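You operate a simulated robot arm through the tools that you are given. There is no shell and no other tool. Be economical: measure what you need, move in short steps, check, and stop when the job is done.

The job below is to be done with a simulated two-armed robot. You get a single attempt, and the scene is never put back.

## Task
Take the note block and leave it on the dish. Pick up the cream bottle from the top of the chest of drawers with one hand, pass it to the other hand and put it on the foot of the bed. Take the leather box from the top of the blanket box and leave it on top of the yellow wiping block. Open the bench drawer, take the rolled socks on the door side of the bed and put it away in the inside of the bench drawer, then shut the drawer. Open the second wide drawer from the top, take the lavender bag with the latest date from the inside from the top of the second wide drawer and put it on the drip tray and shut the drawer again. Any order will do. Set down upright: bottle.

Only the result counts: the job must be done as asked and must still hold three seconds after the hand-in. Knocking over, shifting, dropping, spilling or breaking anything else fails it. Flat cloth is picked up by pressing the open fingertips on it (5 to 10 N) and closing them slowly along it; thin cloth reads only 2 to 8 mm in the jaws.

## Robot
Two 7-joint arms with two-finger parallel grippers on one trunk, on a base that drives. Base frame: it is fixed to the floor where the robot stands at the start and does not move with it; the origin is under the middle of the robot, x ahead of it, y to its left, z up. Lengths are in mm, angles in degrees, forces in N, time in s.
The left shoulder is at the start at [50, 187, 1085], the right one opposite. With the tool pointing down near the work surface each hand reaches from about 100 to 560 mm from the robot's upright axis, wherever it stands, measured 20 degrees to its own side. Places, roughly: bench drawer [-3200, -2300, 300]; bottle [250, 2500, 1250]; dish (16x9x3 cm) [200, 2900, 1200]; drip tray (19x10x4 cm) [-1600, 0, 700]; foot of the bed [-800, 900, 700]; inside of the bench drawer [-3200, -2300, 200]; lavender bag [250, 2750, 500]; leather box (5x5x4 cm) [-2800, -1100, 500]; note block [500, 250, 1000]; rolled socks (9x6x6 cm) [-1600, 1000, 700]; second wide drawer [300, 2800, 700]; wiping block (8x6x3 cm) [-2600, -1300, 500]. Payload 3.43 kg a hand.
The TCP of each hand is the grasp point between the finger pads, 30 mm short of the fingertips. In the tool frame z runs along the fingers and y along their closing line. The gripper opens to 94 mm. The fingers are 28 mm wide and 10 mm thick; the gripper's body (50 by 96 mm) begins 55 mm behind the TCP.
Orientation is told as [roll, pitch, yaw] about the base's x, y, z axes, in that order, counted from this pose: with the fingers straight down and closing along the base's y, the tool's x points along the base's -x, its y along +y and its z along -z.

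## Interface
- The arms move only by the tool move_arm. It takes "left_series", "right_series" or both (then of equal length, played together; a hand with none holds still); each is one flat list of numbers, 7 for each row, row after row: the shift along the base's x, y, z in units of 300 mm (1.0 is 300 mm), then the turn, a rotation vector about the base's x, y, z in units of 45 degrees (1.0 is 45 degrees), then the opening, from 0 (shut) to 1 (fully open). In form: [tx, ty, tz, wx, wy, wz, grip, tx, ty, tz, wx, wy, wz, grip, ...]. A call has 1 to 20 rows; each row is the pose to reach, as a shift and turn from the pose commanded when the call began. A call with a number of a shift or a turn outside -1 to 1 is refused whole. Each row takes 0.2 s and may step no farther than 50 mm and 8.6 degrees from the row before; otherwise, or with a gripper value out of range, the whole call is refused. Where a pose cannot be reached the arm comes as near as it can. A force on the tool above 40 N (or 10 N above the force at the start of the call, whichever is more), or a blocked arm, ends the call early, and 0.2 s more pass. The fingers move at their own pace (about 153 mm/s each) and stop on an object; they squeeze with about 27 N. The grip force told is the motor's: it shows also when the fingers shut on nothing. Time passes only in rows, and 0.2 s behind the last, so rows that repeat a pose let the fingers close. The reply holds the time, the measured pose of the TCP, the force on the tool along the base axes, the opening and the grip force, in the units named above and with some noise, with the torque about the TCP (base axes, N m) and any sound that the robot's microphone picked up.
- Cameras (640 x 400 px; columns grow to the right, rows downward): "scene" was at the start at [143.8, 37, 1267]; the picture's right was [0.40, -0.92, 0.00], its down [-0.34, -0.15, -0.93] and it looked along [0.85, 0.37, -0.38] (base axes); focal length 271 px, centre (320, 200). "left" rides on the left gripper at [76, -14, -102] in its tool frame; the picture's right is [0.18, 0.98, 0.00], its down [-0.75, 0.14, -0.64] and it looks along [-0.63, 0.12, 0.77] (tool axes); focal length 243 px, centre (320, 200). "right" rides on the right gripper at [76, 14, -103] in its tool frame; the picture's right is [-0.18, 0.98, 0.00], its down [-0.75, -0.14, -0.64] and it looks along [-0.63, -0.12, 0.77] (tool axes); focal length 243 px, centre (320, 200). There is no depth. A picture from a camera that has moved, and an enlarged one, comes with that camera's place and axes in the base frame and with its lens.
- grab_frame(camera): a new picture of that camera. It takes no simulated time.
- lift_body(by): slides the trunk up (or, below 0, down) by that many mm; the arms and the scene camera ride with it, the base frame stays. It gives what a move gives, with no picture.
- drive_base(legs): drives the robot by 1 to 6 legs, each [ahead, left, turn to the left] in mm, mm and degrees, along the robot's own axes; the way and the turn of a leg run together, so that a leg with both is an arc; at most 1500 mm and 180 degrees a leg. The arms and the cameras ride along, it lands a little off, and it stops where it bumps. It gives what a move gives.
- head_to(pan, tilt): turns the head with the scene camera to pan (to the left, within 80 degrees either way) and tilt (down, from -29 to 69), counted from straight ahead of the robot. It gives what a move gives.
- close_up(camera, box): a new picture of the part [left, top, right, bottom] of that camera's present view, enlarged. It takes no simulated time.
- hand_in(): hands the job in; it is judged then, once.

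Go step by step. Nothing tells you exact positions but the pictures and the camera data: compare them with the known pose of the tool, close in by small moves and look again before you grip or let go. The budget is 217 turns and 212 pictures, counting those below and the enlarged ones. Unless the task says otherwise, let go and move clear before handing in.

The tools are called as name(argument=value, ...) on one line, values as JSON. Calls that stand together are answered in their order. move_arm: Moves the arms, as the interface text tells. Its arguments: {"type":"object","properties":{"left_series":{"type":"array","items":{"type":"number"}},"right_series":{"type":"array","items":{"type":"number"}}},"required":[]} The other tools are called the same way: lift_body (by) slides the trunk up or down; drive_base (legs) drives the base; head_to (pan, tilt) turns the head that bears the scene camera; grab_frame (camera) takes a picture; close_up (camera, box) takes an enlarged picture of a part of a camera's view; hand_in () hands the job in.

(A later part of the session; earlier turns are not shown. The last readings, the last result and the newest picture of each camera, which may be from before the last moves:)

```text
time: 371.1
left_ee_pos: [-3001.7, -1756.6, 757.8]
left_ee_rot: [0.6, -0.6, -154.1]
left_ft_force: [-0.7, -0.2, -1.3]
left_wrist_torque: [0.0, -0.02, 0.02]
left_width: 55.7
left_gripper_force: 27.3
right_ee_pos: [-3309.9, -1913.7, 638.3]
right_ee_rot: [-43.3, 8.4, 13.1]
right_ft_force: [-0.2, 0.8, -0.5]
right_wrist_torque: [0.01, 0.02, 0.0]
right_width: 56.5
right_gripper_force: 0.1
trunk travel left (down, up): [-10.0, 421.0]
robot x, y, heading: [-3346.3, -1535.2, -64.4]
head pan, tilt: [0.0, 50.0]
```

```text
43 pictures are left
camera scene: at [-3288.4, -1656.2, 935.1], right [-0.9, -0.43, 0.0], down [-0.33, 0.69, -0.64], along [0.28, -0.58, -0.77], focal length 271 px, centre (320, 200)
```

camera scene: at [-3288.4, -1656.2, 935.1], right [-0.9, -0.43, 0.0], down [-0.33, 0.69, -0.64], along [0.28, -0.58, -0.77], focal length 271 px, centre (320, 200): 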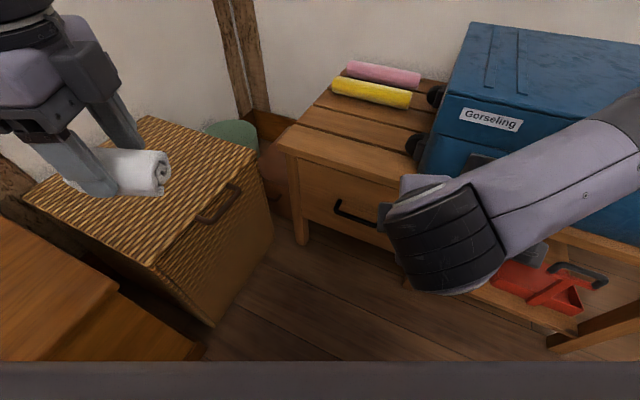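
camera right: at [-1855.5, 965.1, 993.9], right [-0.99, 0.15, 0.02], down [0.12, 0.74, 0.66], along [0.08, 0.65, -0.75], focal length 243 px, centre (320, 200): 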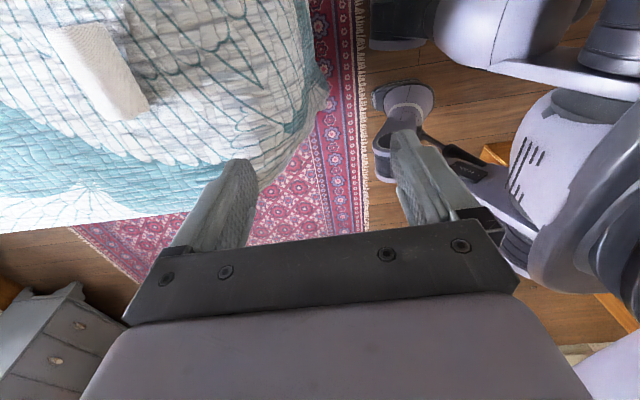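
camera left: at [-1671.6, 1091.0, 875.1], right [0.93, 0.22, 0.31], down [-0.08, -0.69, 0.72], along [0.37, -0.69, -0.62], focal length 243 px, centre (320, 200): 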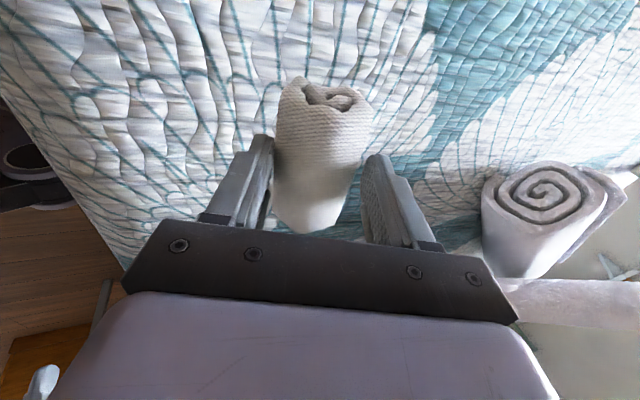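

The handle is at about (−3183, −2108, 330). I roll the hand 15° to line up with the bar, drive 90 mm closer and approach.

drive_base(legs=[[90, 0, 0]])

move_arm(right_series=[0.03, 0, -0.12, 0.005, -0.08, -0.08, 0.6, 0.07, 0, -0.25, 0.01, -0.16, -0.16, 0.6, 0.11, 0, -0.38, 0.017, -0.236, -0.246, 0.6, 0.16, -0.02, -0.5, 0.017, -0.236, -0.246, 0.6, 0.22, -0.05, -0.62, 0.017, -0.236, -0.246, 0.6, 0.28, -0.08, -0.72, 0.017, -0.236, -0.246, 0.6])

grab_frame(camera="right")

```text
time: 372.2
left_ee_pos: [-2963.9, -1837.5, 757.2]
left_ee_rot: [0.6, -0.6, -154.0]
left_ft_force: [0.9, -0.6, 0.4]
left_wrist_torque: [-0.01, -0.01, 0.01]
left_width: 55.7
left_gripper_force: 26.9
right_ee_pos: [-3272.2, -1994.9, 639.0]
right_ee_rot: [-43.6, 8.4, 13.1]
right_ft_force: [-1.1, 0.8, -1.1]
right_wrist_torque: [-0.04, 0.02, -0.01]
right_width: 56.2
right_gripper_force: 0.1
trunk travel left (down, up): [-10.0, 421.0]
robot x, y, heading: [-3303.4, -1613.9, -64.7]
head pan, tilt: [0.0, 50.0]
```

```text
time: 373.6
left_ee_pos: [-2963.9, -1836.9, 759.2]
left_ee_rot: [0.6, -0.6, -154.0]
left_ft_force: [-0.1, -0.3, -0.8]
left_wrist_torque: [0.0, 0.02, -0.01]
left_width: 55.7
left_gripper_force: 27.4
right_ee_pos: [-3186.7, -2022.2, 422.2]
right_ee_rot: [-44.1, -2.2, 1.9]
right_ft_force: [0.7, -0.3, 0.2]
right_wrist_torque: [0.01, -0.01, 0.0]
right_width: 56.4
right_gripper_force: 0.0
trunk travel left (down, up): [-10.0, 421.0]
robot x, y, heading: [-3307.2, -1616.2, -64.6]
head pan, tilt: [0.0, 50.0]
```

```text
42 pictures are left
camera right: at [-3266.3, -1941.6, 483.6], right [0.19, 0.71, -0.68], down [0.72, 0.37, 0.59], along [0.67, -0.6, -0.44], focal length 243 px, centre (320, 200)
```

right: 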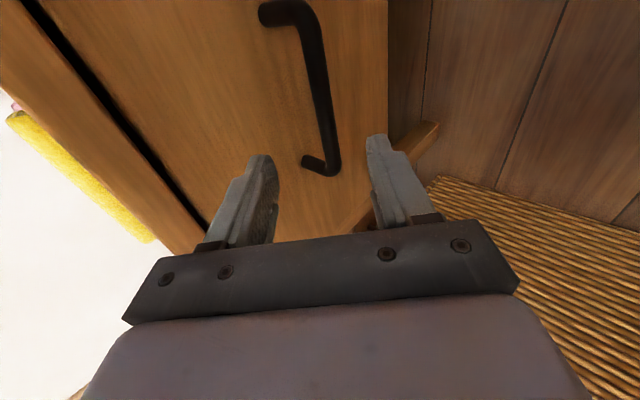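

Bar located at (−3185, −2105, 335), centred between the fingers along the approach line. I advance and grip it.

move_arm(right_series=[0, -0.08, -0.085, 0, 0, 0, 0.6, 0, -0.16, -0.17, 0, 0, 0, 0.6, 0, -0.21, -0.22, 0, 0, 0, 0.6, 0, -0.245, -0.257, 0, 0, 0, 0.6])

grab_frame(camera="right")

```text
time: 374.3
left_ee_pos: [-2964.3, -1838.0, 756.5]
left_ee_rot: [0.6, -0.6, -153.9]
left_ft_force: [0.4, 0.1, 0.2]
left_wrist_torque: [0.05, -0.02, -0.03]
left_width: 55.4
left_gripper_force: 27.1
right_ee_pos: [-3183.9, -2065.5, 370.2]
right_ee_rot: [-43.6, -2.2, 2.2]
right_ft_force: [0.8, 1.7, -0.4]
right_wrist_torque: [0.01, 0.0, 0.0]
right_width: 56.0
right_gripper_force: 0.0
trunk travel left (down, up): [-10.0, 421.0]
robot x, y, heading: [-3304.5, -1612.7, -64.6]
head pan, tilt: [0.0, 50.0]
stopped in row 3 (right hand): the force on the tool passed its limit (the readings are from after the stop); the commanded pose is now the measured one
```

```text
41 pictures are left
camera right: at [-3265.7, -1985.7, 431.8], right [0.18, 0.72, -0.67], down [0.72, 0.37, 0.59], along [0.67, -0.59, -0.45], focal length 243 px, centre (320, 200)
```

right: 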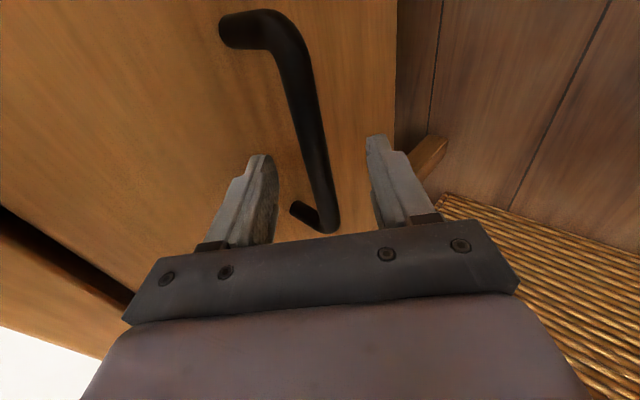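

The forward fingertip has met the drawer face, so the bar is already between the fingers. Close.

move_arm(right_series=[0, 0.01, 0.005, 0, 0, 0, 0.5, 0, 0.01, 0.005, 0, 0, 0, 0.25, 0, 0.01, 0.005, 0, 0, 0, 0, 0, 0.01, 0.005, 0, 0, 0, 0])

drive_base(legs=[[-40, 18, 0]])

grab_frame(camera="right")

```text
time: 375.3
left_ee_pos: [-2964.7, -1837.4, 758.4]
left_ee_rot: [0.6, -0.6, -154.1]
left_ft_force: [0.3, -0.5, -1.1]
left_wrist_torque: [-0.03, 0.01, -0.01]
left_width: 55.5
left_gripper_force: 27.3
right_ee_pos: [-3183.8, -2061.2, 372.0]
right_ee_rot: [-43.8, -2.3, 2.1]
right_ft_force: [-0.3, -1.4, 0.5]
right_wrist_torque: [-0.03, 0.12, -0.01]
right_width: 13.5
right_gripper_force: 44.5
trunk travel left (down, up): [-10.0, 421.0]
robot x, y, heading: [-3307.4, -1617.0, -64.5]
head pan, tilt: [0.0, 50.0]
```

```text
time: 376.2
left_ee_pos: [-2963.8, -1794.8, 759.0]
left_ee_rot: [0.6, -0.6, -154.0]
left_ft_force: [0.2, 0.1, -0.7]
left_wrist_torque: [0.01, 0.02, -0.03]
left_width: 55.3
left_gripper_force: 27.3
right_ee_pos: [-3184.5, -2018.1, 371.4]
right_ee_rot: [-43.8, -2.3, 2.2]
right_ft_force: [0.5, 1.3, 4.6]
right_wrist_torque: [0.07, 0.45, -0.39]
right_width: 13.7
right_gripper_force: 45.1
trunk travel left (down, up): [-10.0, 421.0]
robot x, y, heading: [-3309.2, -1572.9, -64.7]
head pan, tilt: [0.0, 50.0]
```

```text
40 pictures are left
camera right: at [-3265.9, -1939.6, 434.0], right [0.18, 0.72, -0.67], down [0.72, 0.37, 0.59], along [0.67, -0.59, -0.45], focal length 243 px, centre (320, 200)
```

right: 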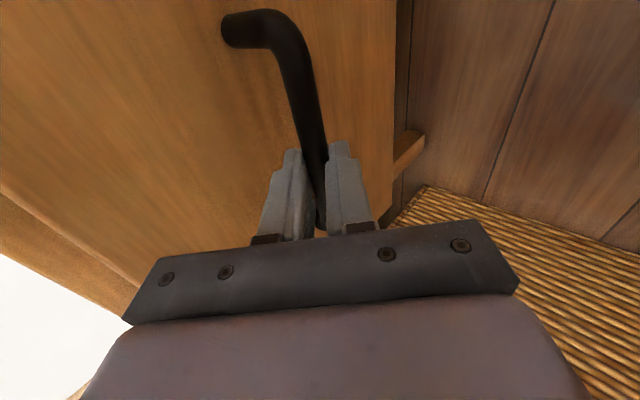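

Bar gripped; it's moving. Pull another ~190 mm.

drive_base(legs=[[-45, 21, 0], [-45, 21, 0], [-45, 21, 0], [-40, 19, 0]])

head_to(pan=0, tilt=45)

grab_frame(camera="scene")

```text
time: 378.7
left_ee_pos: [-2963.8, -1599.0, 757.8]
left_ee_rot: [0.7, -0.5, -153.9]
left_ft_force: [-0.1, 0.4, -0.8]
left_wrist_torque: [-0.03, 0.01, 0.03]
left_width: 55.3
left_gripper_force: 27.0
right_ee_pos: [-3184.6, -1823.9, 372.1]
right_ee_rot: [-43.7, -2.1, 2.3]
right_ft_force: [-10.7, 2.3, 8.1]
right_wrist_torque: [0.06, -0.58, 0.34]
right_width: 13.5
right_gripper_force: 44.9
trunk travel left (down, up): [-10.0, 421.0]
robot x, y, heading: [-3310.6, -1376.4, -64.5]
head pan, tilt: [0.0, 50.0]
```

```text
time: 379.3
left_ee_pos: [-2964.7, -1599.9, 757.5]
left_ee_rot: [0.6, -0.6, -153.9]
left_ft_force: [-0.1, 0.1, -0.1]
left_wrist_torque: [0.05, -0.03, -0.01]
left_width: 55.4
left_gripper_force: 27.2
right_ee_pos: [-3185.4, -1825.1, 371.2]
right_ee_rot: [-43.7, -2.2, 2.2]
right_ft_force: [-2.5, 1.3, 4.7]
right_wrist_torque: [-0.06, -0.29, 0.03]
right_width: 13.6
right_gripper_force: 45.5
trunk travel left (down, up): [-10.0, 421.0]
robot x, y, heading: [-3311.4, -1378.5, -64.4]
head pan, tilt: [0.0, 45.0]
```

```text
39 pictures are left
camera scene: at [-3249.0, -1502.7, 942.0], right [-0.9, -0.43, 0.0], down [-0.3, 0.64, -0.71], along [0.3, -0.64, -0.71], focal length 271 px, centre (320, 200)
```

scene: 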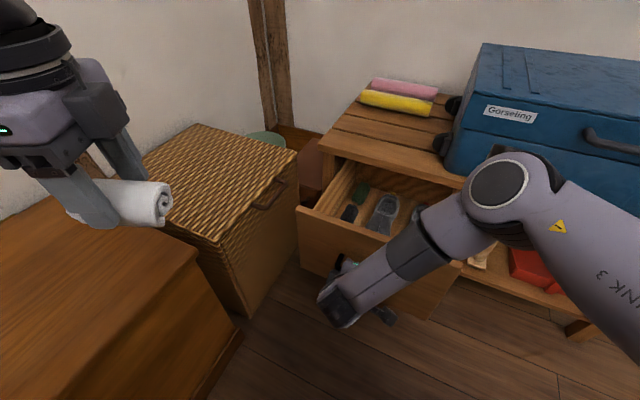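

The drawer is open ~235 mm. I release the handle, retract the right hand, and move closer with the socks.

move_arm(right_series=[0, 0, 0, 0, 0, 0, 0.6, 0, 0, 0, 0, 0, 0, 0.6, 0, 0.07, 0.08, 0, 0, 0, 0.6, 0, 0.15, 0.2, 0, 0, 0, 0.6, -0.05, 0.2, 0.33, 0, 0, 0, 0.6, -0.12, 0.24, 0.46, 0, 0, 0, 0.6, -0.2, 0.26, 0.58, 0, 0, 0, 0.6, -0.28, 0.28, 0.7, 0, 0, 0, 0.6])

drive_base(legs=[[200, -70, 0]])

grab_frame(camera="scene")

```text
time: 381.1
left_ee_pos: [-2963.2, -1597.8, 757.8]
left_ee_rot: [0.6, -0.6, -153.9]
left_ft_force: [0.0, -0.7, -1.1]
left_wrist_torque: [-0.02, 0.05, 0.0]
left_width: 55.3
left_gripper_force: 27.0
right_ee_pos: [-3272.3, -1739.7, 584.0]
right_ee_rot: [-43.5, -2.3, 2.3]
right_ft_force: [0.2, 0.4, 0.5]
right_wrist_torque: [-0.02, -0.02, 0.02]
right_width: 56.4
right_gripper_force: 0.1
trunk travel left (down, up): [-10.0, 421.0]
robot x, y, heading: [-3309.5, -1376.9, -64.5]
head pan, tilt: [0.0, 45.0]
```

```text
time: 382.8
left_ee_pos: [-2943.8, -1808.1, 757.7]
left_ee_rot: [0.7, -0.6, -154.1]
left_ft_force: [0.6, 0.1, -0.6]
left_wrist_torque: [-0.01, 0.04, 0.03]
left_width: 55.6
left_gripper_force: 27.0
right_ee_pos: [-3251.0, -1946.7, 581.7]
right_ee_rot: [-43.8, -2.1, 2.1]
right_ft_force: [0.6, -0.3, -0.1]
right_wrist_torque: [-0.01, 0.01, 0.06]
right_width: 56.6
right_gripper_force: 0.0
trunk travel left (down, up): [-10.0, 421.0]
robot x, y, heading: [-3287.3, -1584.1, -64.7]
head pan, tilt: [0.0, 45.0]
```

```text
38 pictures are left
camera scene: at [-3228.5, -1709.2, 942.0], right [-0.9, -0.43, 0.0], down [-0.3, 0.64, -0.71], along [0.3, -0.64, -0.71], focal length 271 px, centre (320, 200)
```

scene: 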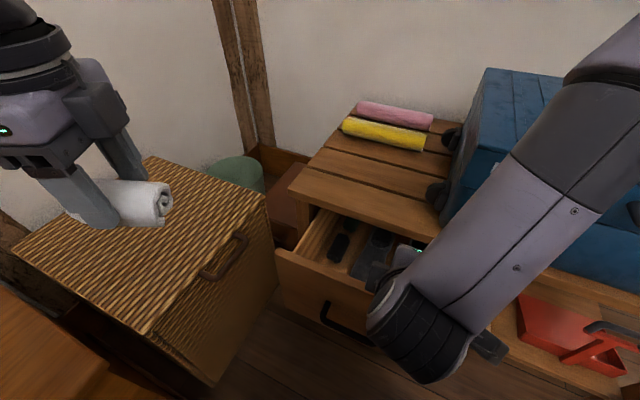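

The base nudged the drawer partly in. I back off, and re-approach the handle to pull it fully open.

drive_base(legs=[[-130, 0, 0]])

move_arm(right_series=[0.1, 0, -0.1, 0, 0, 0, 0.7, 0.2, 0, -0.2, 0, 0, 0, 0.7, 0.3, -0.02, -0.31, 0, 0, 0, 0.7, 0.38, -0.04, -0.42, 0, 0, 0, 0.7, 0.407, -0.043, -0.53, 0, 0, 0, 0.7])

grab_frame(camera="right")

```text
time: 384.1
left_ee_pos: [-2999.2, -1688.8, 758.5]
left_ee_rot: [0.6, -0.6, -154.2]
left_ft_force: [0.1, 0.3, -0.9]
left_wrist_torque: [-0.01, 0.0, -0.01]
left_width: 55.4
left_gripper_force: 27.0
right_ee_pos: [-3306.9, -1828.7, 582.1]
right_ee_rot: [-43.6, -2.2, 2.1]
right_ft_force: [-0.5, -0.9, 0.0]
right_wrist_torque: [-0.01, -0.01, -0.01]
right_width: 56.3
right_gripper_force: 0.1
trunk travel left (down, up): [-10.0, 421.0]
robot x, y, heading: [-3344.8, -1465.0, -65.2]
head pan, tilt: [0.0, 45.0]
```

```text
time: 385.3
left_ee_pos: [-2999.2, -1689.6, 759.0]
left_ee_rot: [0.5, -0.6, -154.2]
left_ft_force: [-1.0, 0.1, 0.3]
left_wrist_torque: [-0.01, -0.01, -0.01]
left_width: 55.5
left_gripper_force: 27.0
right_ee_pos: [-3183.1, -1845.6, 422.0]
right_ee_rot: [-43.6, -2.2, 1.9]
right_ft_force: [-0.1, -0.2, -0.5]
right_wrist_torque: [-0.01, -0.02, 0.0]
right_width: 65.8
right_gripper_force: 0.1
trunk travel left (down, up): [-10.0, 421.0]
robot x, y, heading: [-3343.3, -1464.2, -65.1]
head pan, tilt: [0.0, 45.0]
```

```text
37 pictures are left
camera right: at [-3264.9, -1765.9, 485.0], right [0.18, 0.72, -0.67], down [0.72, 0.37, 0.59], along [0.67, -0.59, -0.45], focal length 243 px, centre (320, 200)
```

right: 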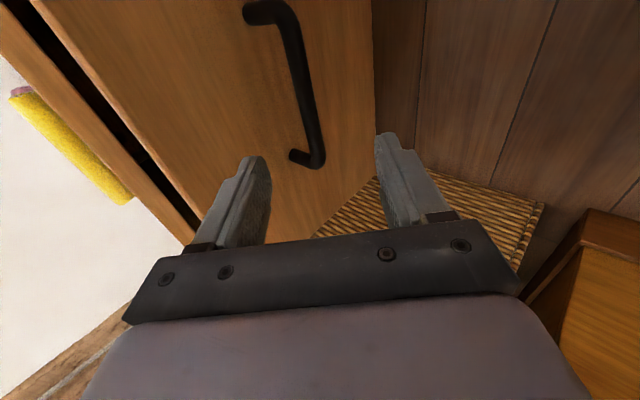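

Same relative view as before, shifted slightly. I advance (−46, −43 mm) and grip.

move_arm(right_series=[0, -0.06, -0.055, 0, 0, 0, 0.7, 0, -0.11, -0.1, 0, 0, 0, 0.7, 0, -0.15, -0.14, 0, 0, 0, 0.7, 0, -0.15, -0.14, 0, 0, 0, 0.4, 0, -0.15, -0.14, 0, 0, 0, 0, 0, -0.15, -0.14, 0, 0, 0, 0])

drive_base(legs=[[-40, 18.5, 0], [-45, 21, 0], [-45, 21, 0]])

grab_frame(camera="scene")

```text
time: 386.7
left_ee_pos: [-3000.6, -1689.1, 759.9]
left_ee_rot: [0.7, -0.6, -154.1]
left_ft_force: [0.8, 0.4, 0.4]
left_wrist_torque: [0.01, -0.01, 0.0]
left_width: 55.5
left_gripper_force: 26.5
right_ee_pos: [-3182.9, -1889.6, 383.0]
right_ee_rot: [-44.2, -2.3, 1.9]
right_ft_force: [-3.7, -1.9, 26.0]
right_wrist_torque: [-0.58, 0.61, -0.4]
right_width: 12.9
right_gripper_force: 45.4
trunk travel left (down, up): [-10.0, 421.0]
robot x, y, heading: [-3340.9, -1465.6, -64.7]
head pan, tilt: [0.0, 45.0]
```

```text
time: 388.6
left_ee_pos: [-3001.5, -1544.8, 759.1]
left_ee_rot: [0.8, -0.7, -154.2]
left_ft_force: [-0.1, -0.8, -0.5]
left_wrist_torque: [-0.03, 0.01, 0.02]
left_width: 55.2
left_gripper_force: 26.8
right_ee_pos: [-3183.1, -1745.2, 383.3]
right_ee_rot: [-44.1, -2.2, 2.0]
right_ft_force: [5.7, 2.7, 32.4]
right_wrist_torque: [-0.64, 0.57, -0.27]
right_width: 13.0
right_gripper_force: 45.3
trunk travel left (down, up): [-10.0, 421.0]
robot x, y, heading: [-3342.6, -1322.9, -64.8]
head pan, tilt: [0.0, 45.0]
```

```text
36 pictures are left
camera scene: at [-3285.3, -1446.7, 942.5], right [-0.9, -0.43, 0.0], down [-0.3, 0.64, -0.71], along [0.3, -0.64, -0.71], focal length 271 px, centre (320, 200)
```

scene: 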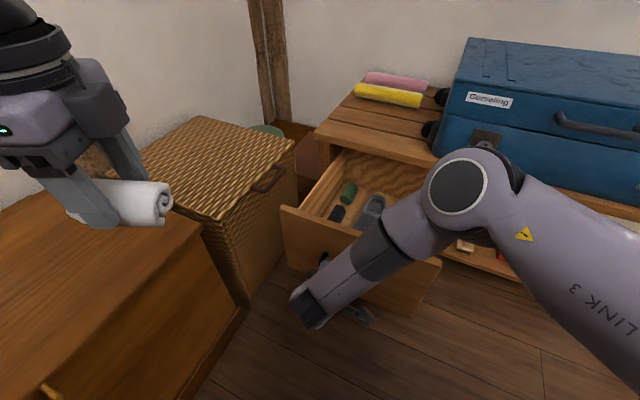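

Opened ~315 mm. I release, lift the right hand away, move a little closer and turn right so the drawer falls in the left arm's sector.

move_arm(right_series=[0, 0, 0, 0, 0, 0, 0.6, 0, 0, 0, 0, 0, 0, 0.6, 0, 0.07, 0.08, 0, 0, 0, 0.6, 0, 0.15, 0.2, 0, 0, 0, 0.6, -0.05, 0.2, 0.33, 0, 0, 0, 0.6, -0.12, 0.24, 0.46, 0, 0, 0, 0.6, -0.2, 0.26, 0.58, 0, 0, 0, 0.6, -0.28, 0.28, 0.7, 0, 0, 0, 0.6])

drive_base(legs=[[95, -40, 0], [0, 0, -30]])

grab_frame(camera="left")

grab_frame(camera="scene")

```text
time: 390.4
left_ee_pos: [-3001.1, -1545.8, 758.3]
left_ee_rot: [0.5, -0.6, -154.3]
left_ft_force: [0.4, 0.2, -1.1]
left_wrist_torque: [-0.02, 0.06, 0.03]
left_width: 55.8
left_gripper_force: 27.5
right_ee_pos: [-3270.2, -1664.1, 590.1]
right_ee_rot: [-43.8, -2.2, 2.0]
right_ft_force: [-0.4, 0.4, -0.8]
right_wrist_torque: [0.01, 0.01, -0.02]
right_width: 56.3
right_gripper_force: 0.0
trunk travel left (down, up): [-10.0, 421.0]
robot x, y, heading: [-3343.0, -1322.0, -65.0]
head pan, tilt: [0.0, 45.0]
```

```text
time: 393.0
left_ee_pos: [-3153.4, -1789.3, 758.3]
left_ee_rot: [0.7, -0.6, 175.9]
left_ft_force: [-0.4, 0.3, -0.6]
left_wrist_torque: [-0.02, -0.03, 0.0]
left_width: 55.1
left_gripper_force: 27.2
right_ee_pos: [-3444.7, -1758.3, 589.4]
right_ee_rot: [-44.0, -2.3, -27.8]
right_ft_force: [-0.6, 0.4, -0.1]
right_wrist_torque: [-0.03, -0.02, -0.02]
right_width: 56.3
right_gripper_force: 0.1
trunk travel left (down, up): [-10.0, 421.0]
robot x, y, heading: [-3341.0, -1424.9, -94.5]
head pan, tilt: [0.0, 45.0]
```

```text
35 pictures are left
camera left: at [-3075.4, -1778.6, 859.6], right [0.12, -0.99, 0.01], down [-0.75, -0.08, 0.65], along [-0.65, -0.08, -0.76], focal length 243 px, centre (320, 200)
```

left: 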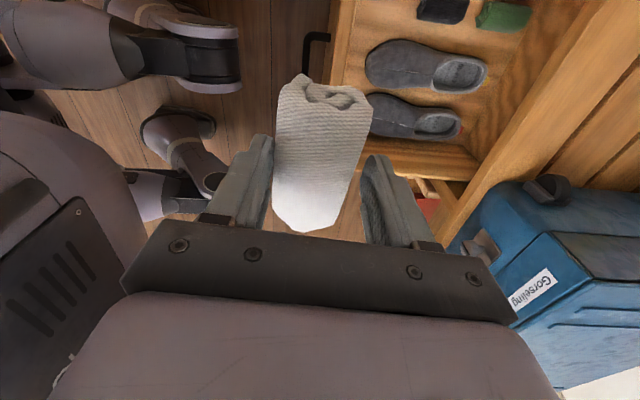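

```text
34 pictures are left
camera scene: at [-3351.6, -1562.8, 942.0], right [-1.0, 0.08, 0.0], down [0.06, 0.7, -0.71], along [-0.06, -0.7, -0.71], focal length 271 px, centre (320, 200)
```

scene: 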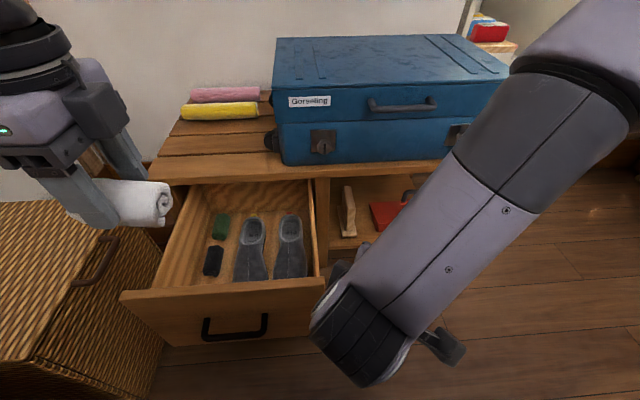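

I can see the drawer: slippers on the right, small things left-back, and a free strip at the left (x≈−2970…−3060). I shift 90 mm left and turn the socks so they lie lengthwise in that strip.

drive_base(legs=[[0, 90, 0]])

move_arm(left_series=[0, -0.03, 0, 0, 0, 0.17, 0.2, 0.02, -0.08, 0, 0, 0, 0.34, 0.2, 0.04, -0.13, 0, 0, 0, 0.51, 0.2, 0.06, -0.18, 0, 0, 0, 0.68, 0.2, 0.09, -0.23, 0, 0, 0, 0.85, 0.2, 0.11, -0.28, 0, 0, 0, 1, 0.2])

move_arm(left_series=[0, -0.03, 0, 0, 0, 0.17, 0.2, 0.01, -0.06, 0, 0, 0, 0.34, 0.2, 0.02, -0.09, 0, 0, 0, 0.51, 0.2, 0.03, -0.12, 0, 0, 0, 0.68, 0.2, 0.04, -0.13, 0, 0, 0, 0.85, 0.2, 0.05, -0.14, 0, 0, 0, 1, 0.2])

grab_frame(camera="scene")

```text
time: 394.1
left_ee_pos: [-3064.4, -1797.2, 758.2]
left_ee_rot: [0.6, -0.6, 176.2]
left_ft_force: [0.2, -0.1, -1.4]
left_wrist_torque: [-0.01, 0.0, 0.0]
left_width: 55.4
left_gripper_force: 27.3
right_ee_pos: [-3354.0, -1765.0, 588.6]
right_ee_rot: [-44.0, -2.3, -27.8]
right_ft_force: [-0.1, -0.7, 0.3]
right_wrist_torque: [0.02, -0.02, 0.03]
right_width: 56.5
right_gripper_force: 0.0
trunk travel left (down, up): [-10.0, 421.0]
robot x, y, heading: [-3248.7, -1428.2, -94.6]
head pan, tilt: [0.0, 45.0]
```

```text
time: 395.6
left_ee_pos: [-3029.5, -1880.8, 756.6]
left_ee_rot: [0.5, -0.6, -138.8]
left_ft_force: [-1.0, -0.4, -0.5]
left_wrist_torque: [-0.01, -0.03, -0.02]
left_width: 55.4
left_gripper_force: 26.7
right_ee_pos: [-3353.3, -1765.5, 591.1]
right_ee_rot: [-44.0, -2.3, -27.7]
right_ft_force: [-1.2, -1.1, -0.1]
right_wrist_torque: [-0.01, -0.04, -0.03]
right_width: 56.5
right_gripper_force: 0.0
trunk travel left (down, up): [-10.0, 421.0]
robot x, y, heading: [-3251.5, -1429.3, -94.4]
head pan, tilt: [0.0, 45.0]
```

```text
time: 396.9
left_ee_pos: [-3016.0, -1922.6, 759.0]
left_ee_rot: [0.6, -0.6, -93.8]
left_ft_force: [0.3, 0.4, -0.2]
left_wrist_torque: [0.0, -0.03, -0.02]
left_width: 55.4
left_gripper_force: 27.1
right_ee_pos: [-3354.0, -1764.8, 590.7]
right_ee_rot: [-44.0, -2.3, -27.8]
right_ft_force: [0.4, 0.7, -0.1]
right_wrist_torque: [0.01, -0.01, 0.0]
right_width: 56.3
right_gripper_force: 0.1
trunk travel left (down, up): [-10.0, 421.0]
robot x, y, heading: [-3251.0, -1428.2, -94.5]
head pan, tilt: [0.0, 45.0]
```

```text
33 pictures are left
camera scene: at [-3261.2, -1570.0, 942.0], right [-1.0, 0.08, 0.0], down [0.06, 0.7, -0.71], along [-0.06, -0.7, -0.71], focal length 271 px, centre (320, 200)
```

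scene: 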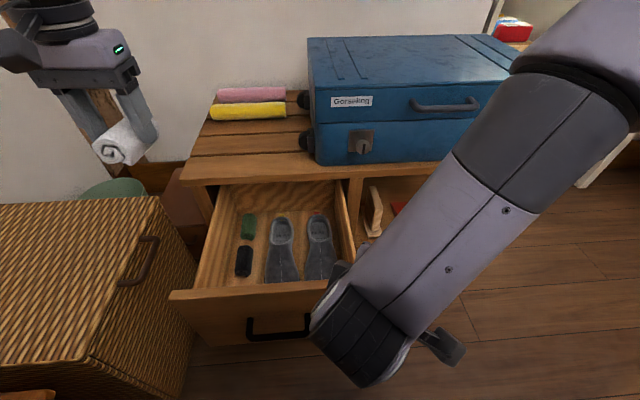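

The socks are over the strip. I lower them with the arm in two stages.

move_arm(left_series=[0, -0.02, -0.15, 0, 0, 0, 0.2, 0, -0.04, -0.3, 0, 0, 0, 0.2, 0, -0.06, -0.45, 0, 0, 0, 0.2, 0, -0.065, -0.6, 0, 0, 0, 0.2, 0, -0.065, -0.75, 0, 0, 0, 0.2, 0, -0.065, -0.9, 0, 0, 0, 0.2])

grab_frame(camera="scene")

```text
time: 398.4
left_ee_pos: [-3003.5, -1931.7, 507.2]
left_ee_rot: [0.5, -0.8, -94.0]
left_ft_force: [0.1, -0.5, -0.6]
left_wrist_torque: [0.0, 0.04, -0.02]
left_width: 55.3
left_gripper_force: 27.1
left hand out of reach, approached as far as the arm can: row 6
right_ee_pos: [-3355.7, -1764.6, 589.7]
right_ee_rot: [-43.9, -2.4, -27.8]
right_ft_force: [0.1, 0.2, 0.0]
right_wrist_torque: [0.01, -0.02, 0.02]
right_width: 56.4
right_gripper_force: 0.1
trunk travel left (down, up): [-10.0, 421.0]
robot x, y, heading: [-3250.3, -1428.7, -94.5]
head pan, tilt: [0.0, 45.0]
```

```text
32 pictures are left
camera scene: at [-3261.2, -1570.0, 942.0], right [-1.0, 0.08, 0.0], down [0.06, 0.7, -0.71], along [-0.06, -0.7, -0.71], focal length 271 px, centre (320, 200)
```

scene: 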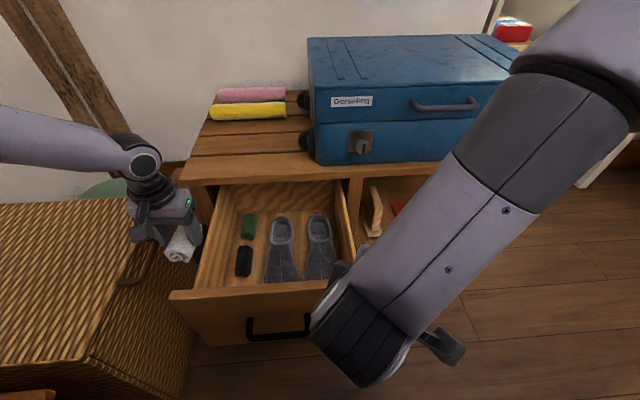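

At its reach limit. I bring the arm in by 75 mm and shift the base left by 62 mm to compensate, then continue down.

move_arm(left_series=[-0.12, 0.04, 0, 0, 0, 0, 0.2, -0.25, 0.07, 0, 0, 0, 0, 0.2])

drive_base(legs=[[0, 62, 0]])

move_arm(left_series=[0, 0, -0.12, 0, 0, 0, 0.2, 0, 0, -0.25, 0, 0, 0, 0.2, 0, 0, -0.37, 0, 0, 0, 0.2])

grab_frame(camera="scene")

```text
time: 398.9
left_ee_pos: [-3057.5, -1892.2, 522.4]
left_ee_rot: [0.6, -0.7, -93.9]
left_ft_force: [-0.6, 0.1, 0.3]
left_wrist_torque: [0.0, -0.04, -0.02]
left_width: 54.9
left_gripper_force: 27.1
left hand out of reach, approached as far as the arm can: row 1, 2
right_ee_pos: [-3354.3, -1766.0, 589.8]
right_ee_rot: [-44.0, -2.2, -27.9]
right_ft_force: [-0.1, -0.6, -0.1]
right_wrist_torque: [-0.01, -0.02, 0.02]
right_width: 56.6
right_gripper_force: 0.0
trunk travel left (down, up): [-10.0, 421.0]
robot x, y, heading: [-3250.6, -1427.1, -94.4]
head pan, tilt: [0.0, 45.0]
```

```text
time: 399.9
left_ee_pos: [-3026.5, -1895.9, 521.7]
left_ee_rot: [0.6, -0.6, -93.5]
left_ft_force: [-0.5, -0.2, -0.2]
left_wrist_torque: [-0.01, -0.01, -0.01]
left_width: 55.1
left_gripper_force: 27.3
right_ee_pos: [-3323.9, -1767.3, 590.8]
right_ee_rot: [-44.0, -2.3, -27.5]
right_ft_force: [0.8, 0.7, -0.5]
right_wrist_torque: [0.01, 0.02, 0.02]
right_width: 56.3
right_gripper_force: 0.0
trunk travel left (down, up): [-10.0, 421.0]
robot x, y, heading: [-3220.2, -1434.6, -94.5]
head pan, tilt: [0.0, 45.0]
stopped in leg 1: the robot was blocked; the commanded pose is now the measured one
```

```text
time: 400.7
left_ee_pos: [-2988.9, -1866.6, 470.4]
left_ee_rot: [0.5, -1.0, -93.6]
left_ft_force: [-2.8, -8.1, 2.4]
left_wrist_torque: [-0.16, 0.06, 0.24]
left_width: 55.3
left_gripper_force: 26.8
left hand out of reach, approached as far as the arm can: row 1, 2, 3
right_ee_pos: [-3323.6, -1767.4, 591.2]
right_ee_rot: [-44.0, -2.3, -27.4]
right_ft_force: [0.0, 0.0, -0.6]
right_wrist_torque: [-0.05, -0.01, 0.04]
right_width: 56.6
right_gripper_force: 0.0
trunk travel left (down, up): [-10.0, 421.0]
robot x, y, heading: [-3223.7, -1434.0, -94.5]
head pan, tilt: [0.0, 45.0]
```

```text
31 pictures are left
camera scene: at [-3232.5, -1573.0, 942.1], right [-1.0, 0.08, 0.0], down [0.05, 0.7, -0.71], along [-0.05, -0.7, -0.71], focal length 271 px, centre (320, 200)
```

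scene: 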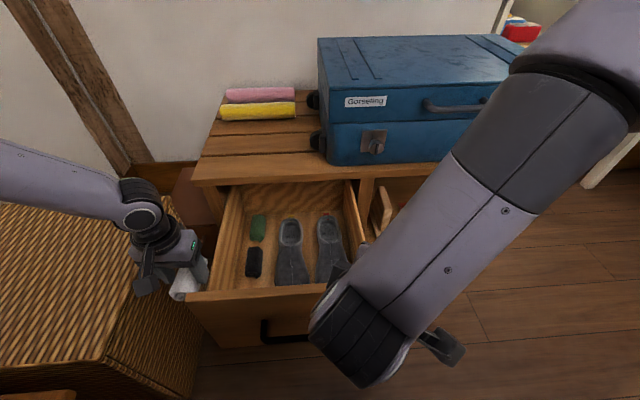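

Going straight down is limited; tilting the hand forward helped before. I raise, tilt ~35° forward, and descend again over the strip.

move_arm(left_series=[-0.02, -0.02, 0.12, 0, 0, 0, 0.2, -0.06, -0.05, 0.25, -0.1, 0, 0, 0.2, -0.1, -0.08, 0.33, -0.27, 0, 0, 0.2, -0.12, -0.11, 0.35, -0.44, 0, 0, 0.2, -0.12, -0.14, 0.35, -0.61, 0, 0, 0.2, -0.12, -0.18, 0.35, -0.78, 0, 0, 0.2])

move_arm(left_series=[0, -0.04, -0.12, 0, 0, 0, 0.2, 0, -0.08, -0.25, 0, 0, 0, 0.2, 0, -0.12, -0.38, 0, 0, 0, 0.2, 0, -0.14, -0.5, 0, 0, 0, 0.2])

grab_frame(camera="scene")

```text
time: 402.1
left_ee_pos: [-3023.9, -1920.3, 574.7]
left_ee_rot: [3.1, -35.7, -94.5]
left_ft_force: [0.0, 0.0, -0.6]
left_wrist_torque: [0.01, -0.02, -0.02]
left_width: 55.4
left_gripper_force: 27.1
right_ee_pos: [-3324.8, -1768.6, 589.6]
right_ee_rot: [-44.1, -2.2, -27.4]
right_ft_force: [-0.5, 0.5, -0.8]
right_wrist_torque: [-0.01, -0.05, 0.0]
right_width: 56.5
right_gripper_force: 0.1
trunk travel left (down, up): [-10.0, 421.0]
robot x, y, heading: [-3221.3, -1436.5, -94.4]
head pan, tilt: [0.0, 45.0]
```

```text
time: 403.1
left_ee_pos: [-2984.3, -1941.4, 488.9]
left_ee_rot: [3.0, -35.5, -94.4]
left_ft_force: [-1.1, -0.7, -0.4]
left_wrist_torque: [0.04, -0.01, 0.01]
left_width: 55.1
left_gripper_force: 26.9
left hand out of reach, approached as far as the arm can: row 2, 3, 4
right_ee_pos: [-3323.2, -1767.2, 590.5]
right_ee_rot: [-44.0, -2.2, -27.5]
right_ft_force: [-0.2, 0.7, 0.3]
right_wrist_torque: [-0.03, -0.02, 0.01]
right_width: 56.4
right_gripper_force: 0.0
trunk travel left (down, up): [-10.0, 421.0]
robot x, y, heading: [-3222.3, -1430.5, -94.5]
head pan, tilt: [0.0, 45.0]
```

```text
30 pictures are left
camera scene: at [-3232.3, -1573.0, 942.0], right [-1.0, 0.08, 0.0], down [0.05, 0.71, -0.71], along [-0.05, -0.7, -0.71], focal length 271 px, centre (320, 200)
```

scene: 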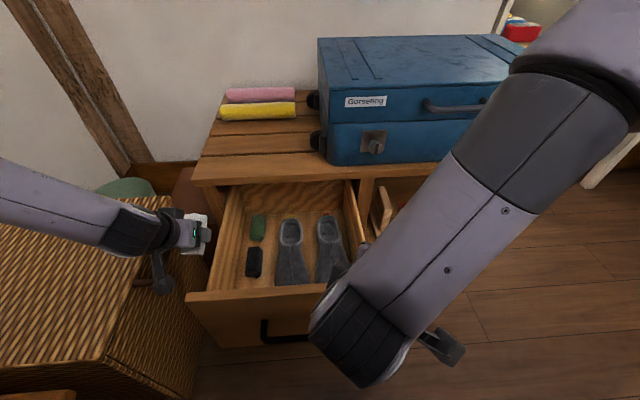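

The arm's geometry stops me ~470 mm up. The socks are soft and the drawer walls surround the spot, so I'll centre over the strip at the lowest reachable height and let them drop in.

move_arm(left_series=[-0.05, 0, 0.03, 0, 0, 0, 0.2, -0.12, 0, 0.06, 0, 0, 0, 0.2, -0.13, 0, 0.06, 0.1, 0, 0, 0.2, -0.13, 0, 0.05, 0.25, 0, 0, 0.2])

grab_frame(camera="left")

```text
time: 404.1
left_ee_pos: [-3019.3, -1938.3, 509.5]
left_ee_rot: [2.2, -24.3, -94.0]
left_ft_force: [-0.1, 0.7, 0.2]
left_wrist_torque: [0.0, 0.04, -0.03]
left_width: 55.5
left_gripper_force: 26.8
left hand out of reach, approached as far as the arm can: row 2, 3, 4
right_ee_pos: [-3323.1, -1768.3, 588.7]
right_ee_rot: [-44.1, -2.3, -27.4]
right_ft_force: [0.2, 0.3, 0.2]
right_wrist_torque: [-0.01, -0.03, 0.02]
right_width: 56.3
right_gripper_force: 0.0
trunk travel left (down, up): [-10.0, 421.0]
robot x, y, heading: [-3220.5, -1433.1, -94.6]
head pan, tilt: [0.0, 45.0]
```

```text
29 pictures are left
camera left: at [-3030.1, -1824.1, 571.6], right [0.99, 0.11, -0.04], down [0.09, -0.43, 0.9], along [0.08, -0.9, -0.43], focal length 243 px, centre (320, 200)
```

left: 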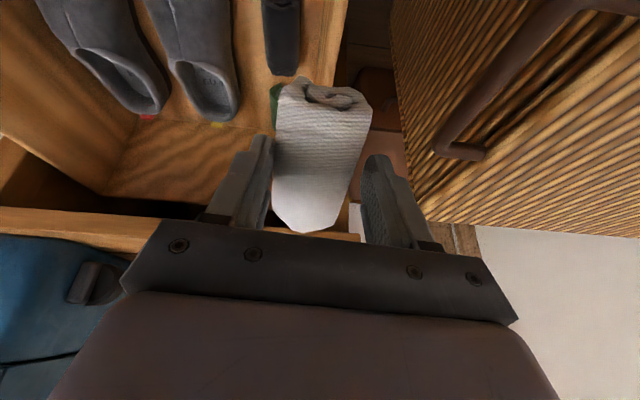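

From this camera the drawer's left wall is really at x≈−3010, so I shift 42 mm to −x before letting go.

move_arm(left_series=[-0.07, -0.02, 0, 0, 0, 0, 0.2, -0.14, -0.05, 0, 0.1, 0, 0, 0.2, -0.15, -0.05, -0.05, 0.2, 0, 0, 0.2, -0.15, -0.05, -0.12, 0.2, 0, 0, 0.2])

grab_frame(camera="left")

```text
time: 405.1
left_ee_pos: [-3028.3, -1926.9, 518.4]
left_ee_rot: [1.5, -15.4, -93.7]
left_ft_force: [0.5, 0.2, -1.0]
left_wrist_torque: [0.0, 0.0, 0.02]
left_width: 55.3
left_gripper_force: 27.0
left hand out of reach, approached as far as the arm can: row 1, 2, 3, 4
right_ee_pos: [-3325.8, -1768.2, 589.6]
right_ee_rot: [-44.0, -2.3, -27.5]
right_ft_force: [-0.2, 0.8, -0.3]
right_wrist_torque: [0.03, -0.02, 0.0]
right_width: 56.2
right_gripper_force: 0.1
trunk travel left (down, up): [-10.0, 421.0]
robot x, y, heading: [-3223.9, -1434.8, -94.1]
head pan, tilt: [0.0, 45.0]
```

```text
28 pictures are left
camera left: at [-3039.0, -1825.1, 597.5], right [0.99, 0.12, -0.02], down [0.09, -0.56, 0.82], along [0.09, -0.82, -0.57], focal length 243 px, centre (320, 200)
```

left: 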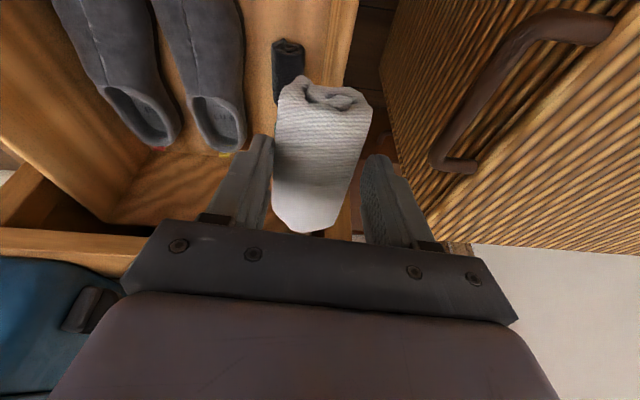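

The base can shift instead: 25 mm right and 20 mm back puts the socks over the free front-left floor. Then I release.

drive_base(legs=[[-20, -27, 0]])

move_arm(left_series=[0, 0, 0, 0, 0, 0, 0.7, 0, 0, 0, 0, 0, 0, 1, 0, 0, 0.02, 0, 0, 0, 1, 0, 0, 0.1, 0, 0, 0, 1])

grab_frame(camera="scene")

```text
time: 406.0
left_ee_pos: [-3056.4, -1905.3, 519.0]
left_ee_rot: [1.6, -15.5, -93.8]
left_ft_force: [0.3, 0.5, -1.4]
left_wrist_torque: [-0.01, -0.05, 0.01]
left_width: 55.5
left_gripper_force: 27.0
right_ee_pos: [-3350.2, -1746.5, 589.6]
right_ee_rot: [-44.0, -2.3, -27.4]
right_ft_force: [0.1, 0.3, -0.4]
right_wrist_torque: [0.0, 0.0, 0.01]
right_width: 56.5
right_gripper_force: 0.1
trunk travel left (down, up): [-10.0, 421.0]
robot x, y, heading: [-3247.4, -1408.1, -94.1]
head pan, tilt: [0.0, 45.0]
```

```text
time: 407.0
left_ee_pos: [-3055.3, -1904.4, 549.7]
left_ee_rot: [1.5, -15.4, -93.8]
left_ft_force: [-1.2, 0.0, -0.5]
left_wrist_torque: [0.01, 0.02, 0.02]
left_width: 94.2
left_gripper_force: 0.0
right_ee_pos: [-3350.1, -1745.5, 588.7]
right_ee_rot: [-44.1, -2.3, -27.4]
right_ft_force: [1.0, -0.3, -0.2]
right_wrist_torque: [0.03, -0.02, 0.03]
right_width: 56.4
right_gripper_force: 0.0
trunk travel left (down, up): [-10.0, 421.0]
robot x, y, heading: [-3244.9, -1413.2, -94.4]
head pan, tilt: [0.0, 45.0]
```

```text
27 pictures are left
camera scene: at [-3258.6, -1551.3, 942.0], right [-1.0, 0.08, 0.0], down [0.05, 0.71, -0.71], along [-0.05, -0.7, -0.71], focal length 271 px, centre (320, 200)
```

scene: 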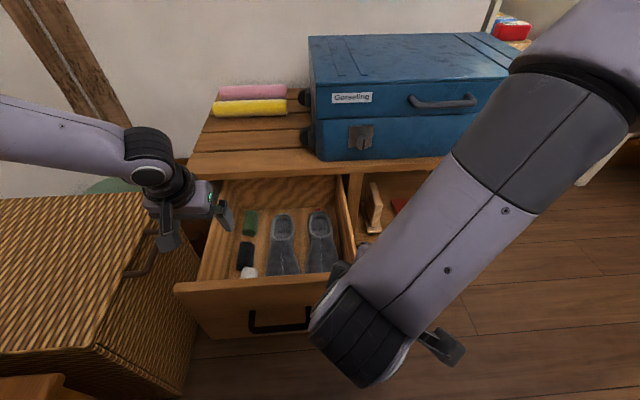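

The socks are in the drawer (white, front-left). I raise the trunk so both hands clear the bench, then drive gently forward so the base pushes the drawer in.

lift_body(by=300)

drive_base(legs=[[150, 0, 0], [80, 0, 0]])

head_to(pan=0, tilt=55)

grab_frame(camera="scene")

```text
time: 410.0
left_ee_pos: [-3056.6, -1905.2, 849.1]
left_ee_rot: [1.5, -15.5, -93.8]
left_ft_force: [-0.3, 0.0, 0.3]
left_wrist_torque: [-0.01, -0.03, -0.01]
left_width: 94.1
left_gripper_force: 0.0
right_ee_pos: [-3350.8, -1747.3, 890.0]
right_ee_rot: [-43.9, -2.3, -27.4]
right_ft_force: [0.0, -0.5, -0.5]
right_wrist_torque: [0.01, -0.02, -0.04]
right_width: 56.5
right_gripper_force: 0.1
trunk travel left (down, up): [-310.0, 121.0]
robot x, y, heading: [-3248.0, -1412.6, -94.3]
head pan, tilt: [0.0, 45.0]
```

```text
time: 412.0
left_ee_pos: [-3074.2, -2128.9, 850.0]
left_ee_rot: [1.5, -15.4, -93.9]
left_ft_force: [-0.6, 0.6, -0.2]
left_wrist_torque: [0.03, -0.01, 0.03]
left_width: 93.9
left_gripper_force: 0.1
right_ee_pos: [-3369.7, -1969.9, 889.7]
right_ee_rot: [-44.1, -2.3, -27.7]
right_ft_force: [0.0, 0.3, 0.4]
right_wrist_torque: [-0.05, 0.0, -0.01]
right_width: 56.7
right_gripper_force: 0.1
trunk travel left (down, up): [-310.0, 121.0]
robot x, y, heading: [-3265.5, -1633.4, -94.4]
head pan, tilt: [0.0, 45.0]
```

```text
time: 412.7
left_ee_pos: [-3074.4, -2128.5, 849.5]
left_ee_rot: [1.5, -15.4, -93.9]
left_ft_force: [-0.8, -0.3, 0.4]
left_wrist_torque: [0.01, -0.01, -0.03]
left_width: 93.9
left_gripper_force: 0.1
right_ee_pos: [-3367.4, -1970.0, 889.7]
right_ee_rot: [-44.1, -2.3, -27.6]
right_ft_force: [-0.5, -0.8, -0.8]
right_wrist_torque: [0.04, 0.0, -0.02]
right_width: 56.5
right_gripper_force: 0.1
trunk travel left (down, up): [-310.0, 121.0]
robot x, y, heading: [-3265.9, -1635.1, -94.5]
head pan, tilt: [0.0, 55.0]
```

```text
26 pictures are left
camera scene: at [-3275.8, -1765.7, 1228.6], right [-1.0, 0.08, 0.0], down [0.06, 0.82, -0.57], along [-0.05, -0.57, -0.82], focal length 271 px, centre (320, 200)
```

scene: 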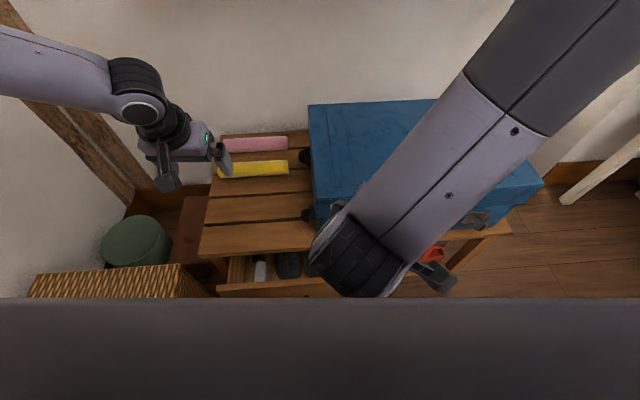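

It's working. Continue until it stops.

drive_base(legs=[[50, 0, 0], [30, 0, 0], [20, 0, 0]])

grab_frame(camera="scene")

```text
time: 414.4
left_ee_pos: [-3082.6, -2228.9, 850.2]
left_ee_rot: [1.6, -15.5, -94.0]
left_ft_force: [0.0, -0.3, 0.2]
left_wrist_torque: [0.01, 0.01, -0.03]
left_width: 94.1
left_gripper_force: 0.0
right_ee_pos: [-3376.5, -2069.3, 890.7]
right_ee_rot: [-43.9, -2.3, -27.5]
right_ft_force: [0.0, -0.4, -0.9]
right_wrist_torque: [0.0, 0.0, 0.05]
right_width: 56.5
right_gripper_force: 0.1
trunk travel left (down, up): [-310.0, 121.0]
robot x, y, heading: [-3274.7, -1733.8, -94.7]
head pan, tilt: [0.0, 55.0]
```

```text
25 pictures are left
camera scene: at [-3283.6, -1865.6, 1228.5], right [-1.0, 0.08, 0.0], down [0.06, 0.82, -0.57], along [-0.04, -0.57, -0.82], focal length 271 px, centre (320, 200)
```

scene: 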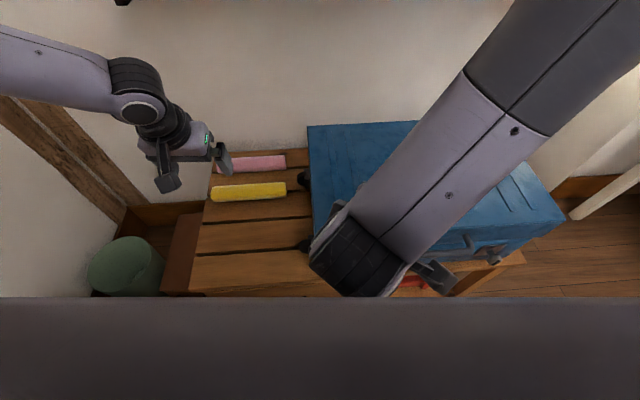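

drive_base(legs=[[15, 0, 0], [15, 0, 0], [15, 0, 0]])

drive_base(legs=[[-450, 0, 0]])

grab_frame(camera="scene")

```text
time: 415.3
left_ee_pos: [-3081.9, -2236.7, 849.9]
left_ee_rot: [1.6, -15.5, -93.8]
left_ft_force: [0.4, 0.8, -0.2]
left_wrist_torque: [0.01, 0.02, -0.03]
left_width: 93.9
left_gripper_force: 0.0
right_ee_pos: [-3375.6, -2077.7, 889.1]
right_ee_rot: [-44.0, -2.2, -27.6]
right_ft_force: [0.3, 0.7, 0.8]
right_wrist_torque: [-0.04, 0.02, 0.07]
right_width: 56.6
right_gripper_force: 0.0
trunk travel left (down, up): [-310.0, 121.0]
robot x, y, heading: [-3274.8, -1739.7, -94.5]
head pan, tilt: [0.0, 55.0]
stopped in leg 1: the robot was blocked; the commanded pose is now the measured one
```

```text
time: 418.1
left_ee_pos: [-3047.3, -1784.8, 849.4]
left_ee_rot: [1.6, -15.5, -93.8]
left_ft_force: [0.7, 0.2, 1.1]
left_wrist_torque: [0.02, 0.01, 0.03]
left_width: 93.6
left_gripper_force: 0.2
right_ee_pos: [-3342.2, -1627.1, 889.9]
right_ee_rot: [-44.0, -2.3, -27.5]
right_ft_force: [0.1, -0.1, 0.3]
right_wrist_torque: [0.02, -0.02, -0.01]
right_width: 56.5
right_gripper_force: 0.0
trunk travel left (down, up): [-310.0, 121.0]
robot x, y, heading: [-3239.7, -1291.3, -94.4]
head pan, tilt: [0.0, 55.0]
```

```text
24 pictures are left
camera scene: at [-3249.6, -1422.1, 1228.6], right [-1.0, 0.08, 0.0], down [0.06, 0.82, -0.57], along [-0.04, -0.57, -0.82], focal length 271 px, centre (320, 200)
```

scene: 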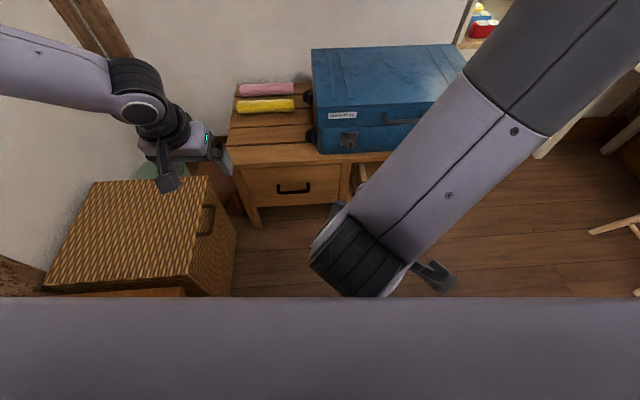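

close_up(camera="scene", box=[220, 130, 380, 230])

```text
4.00 times, centred on (300, 180) of scene
camera zoom: at [-3249.6, -1422.1, 1228.6], right [-1.0, 0.08, 0.0], down [0.06, 0.82, -0.57], along [-0.04, -0.57, -0.82], focal length 1086 px, centre (400, 280)
```

zoom: 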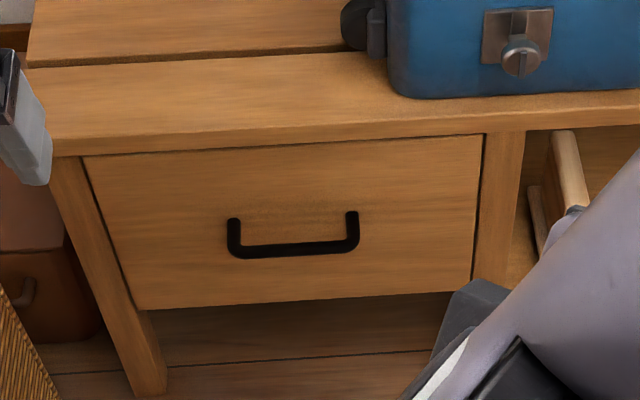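

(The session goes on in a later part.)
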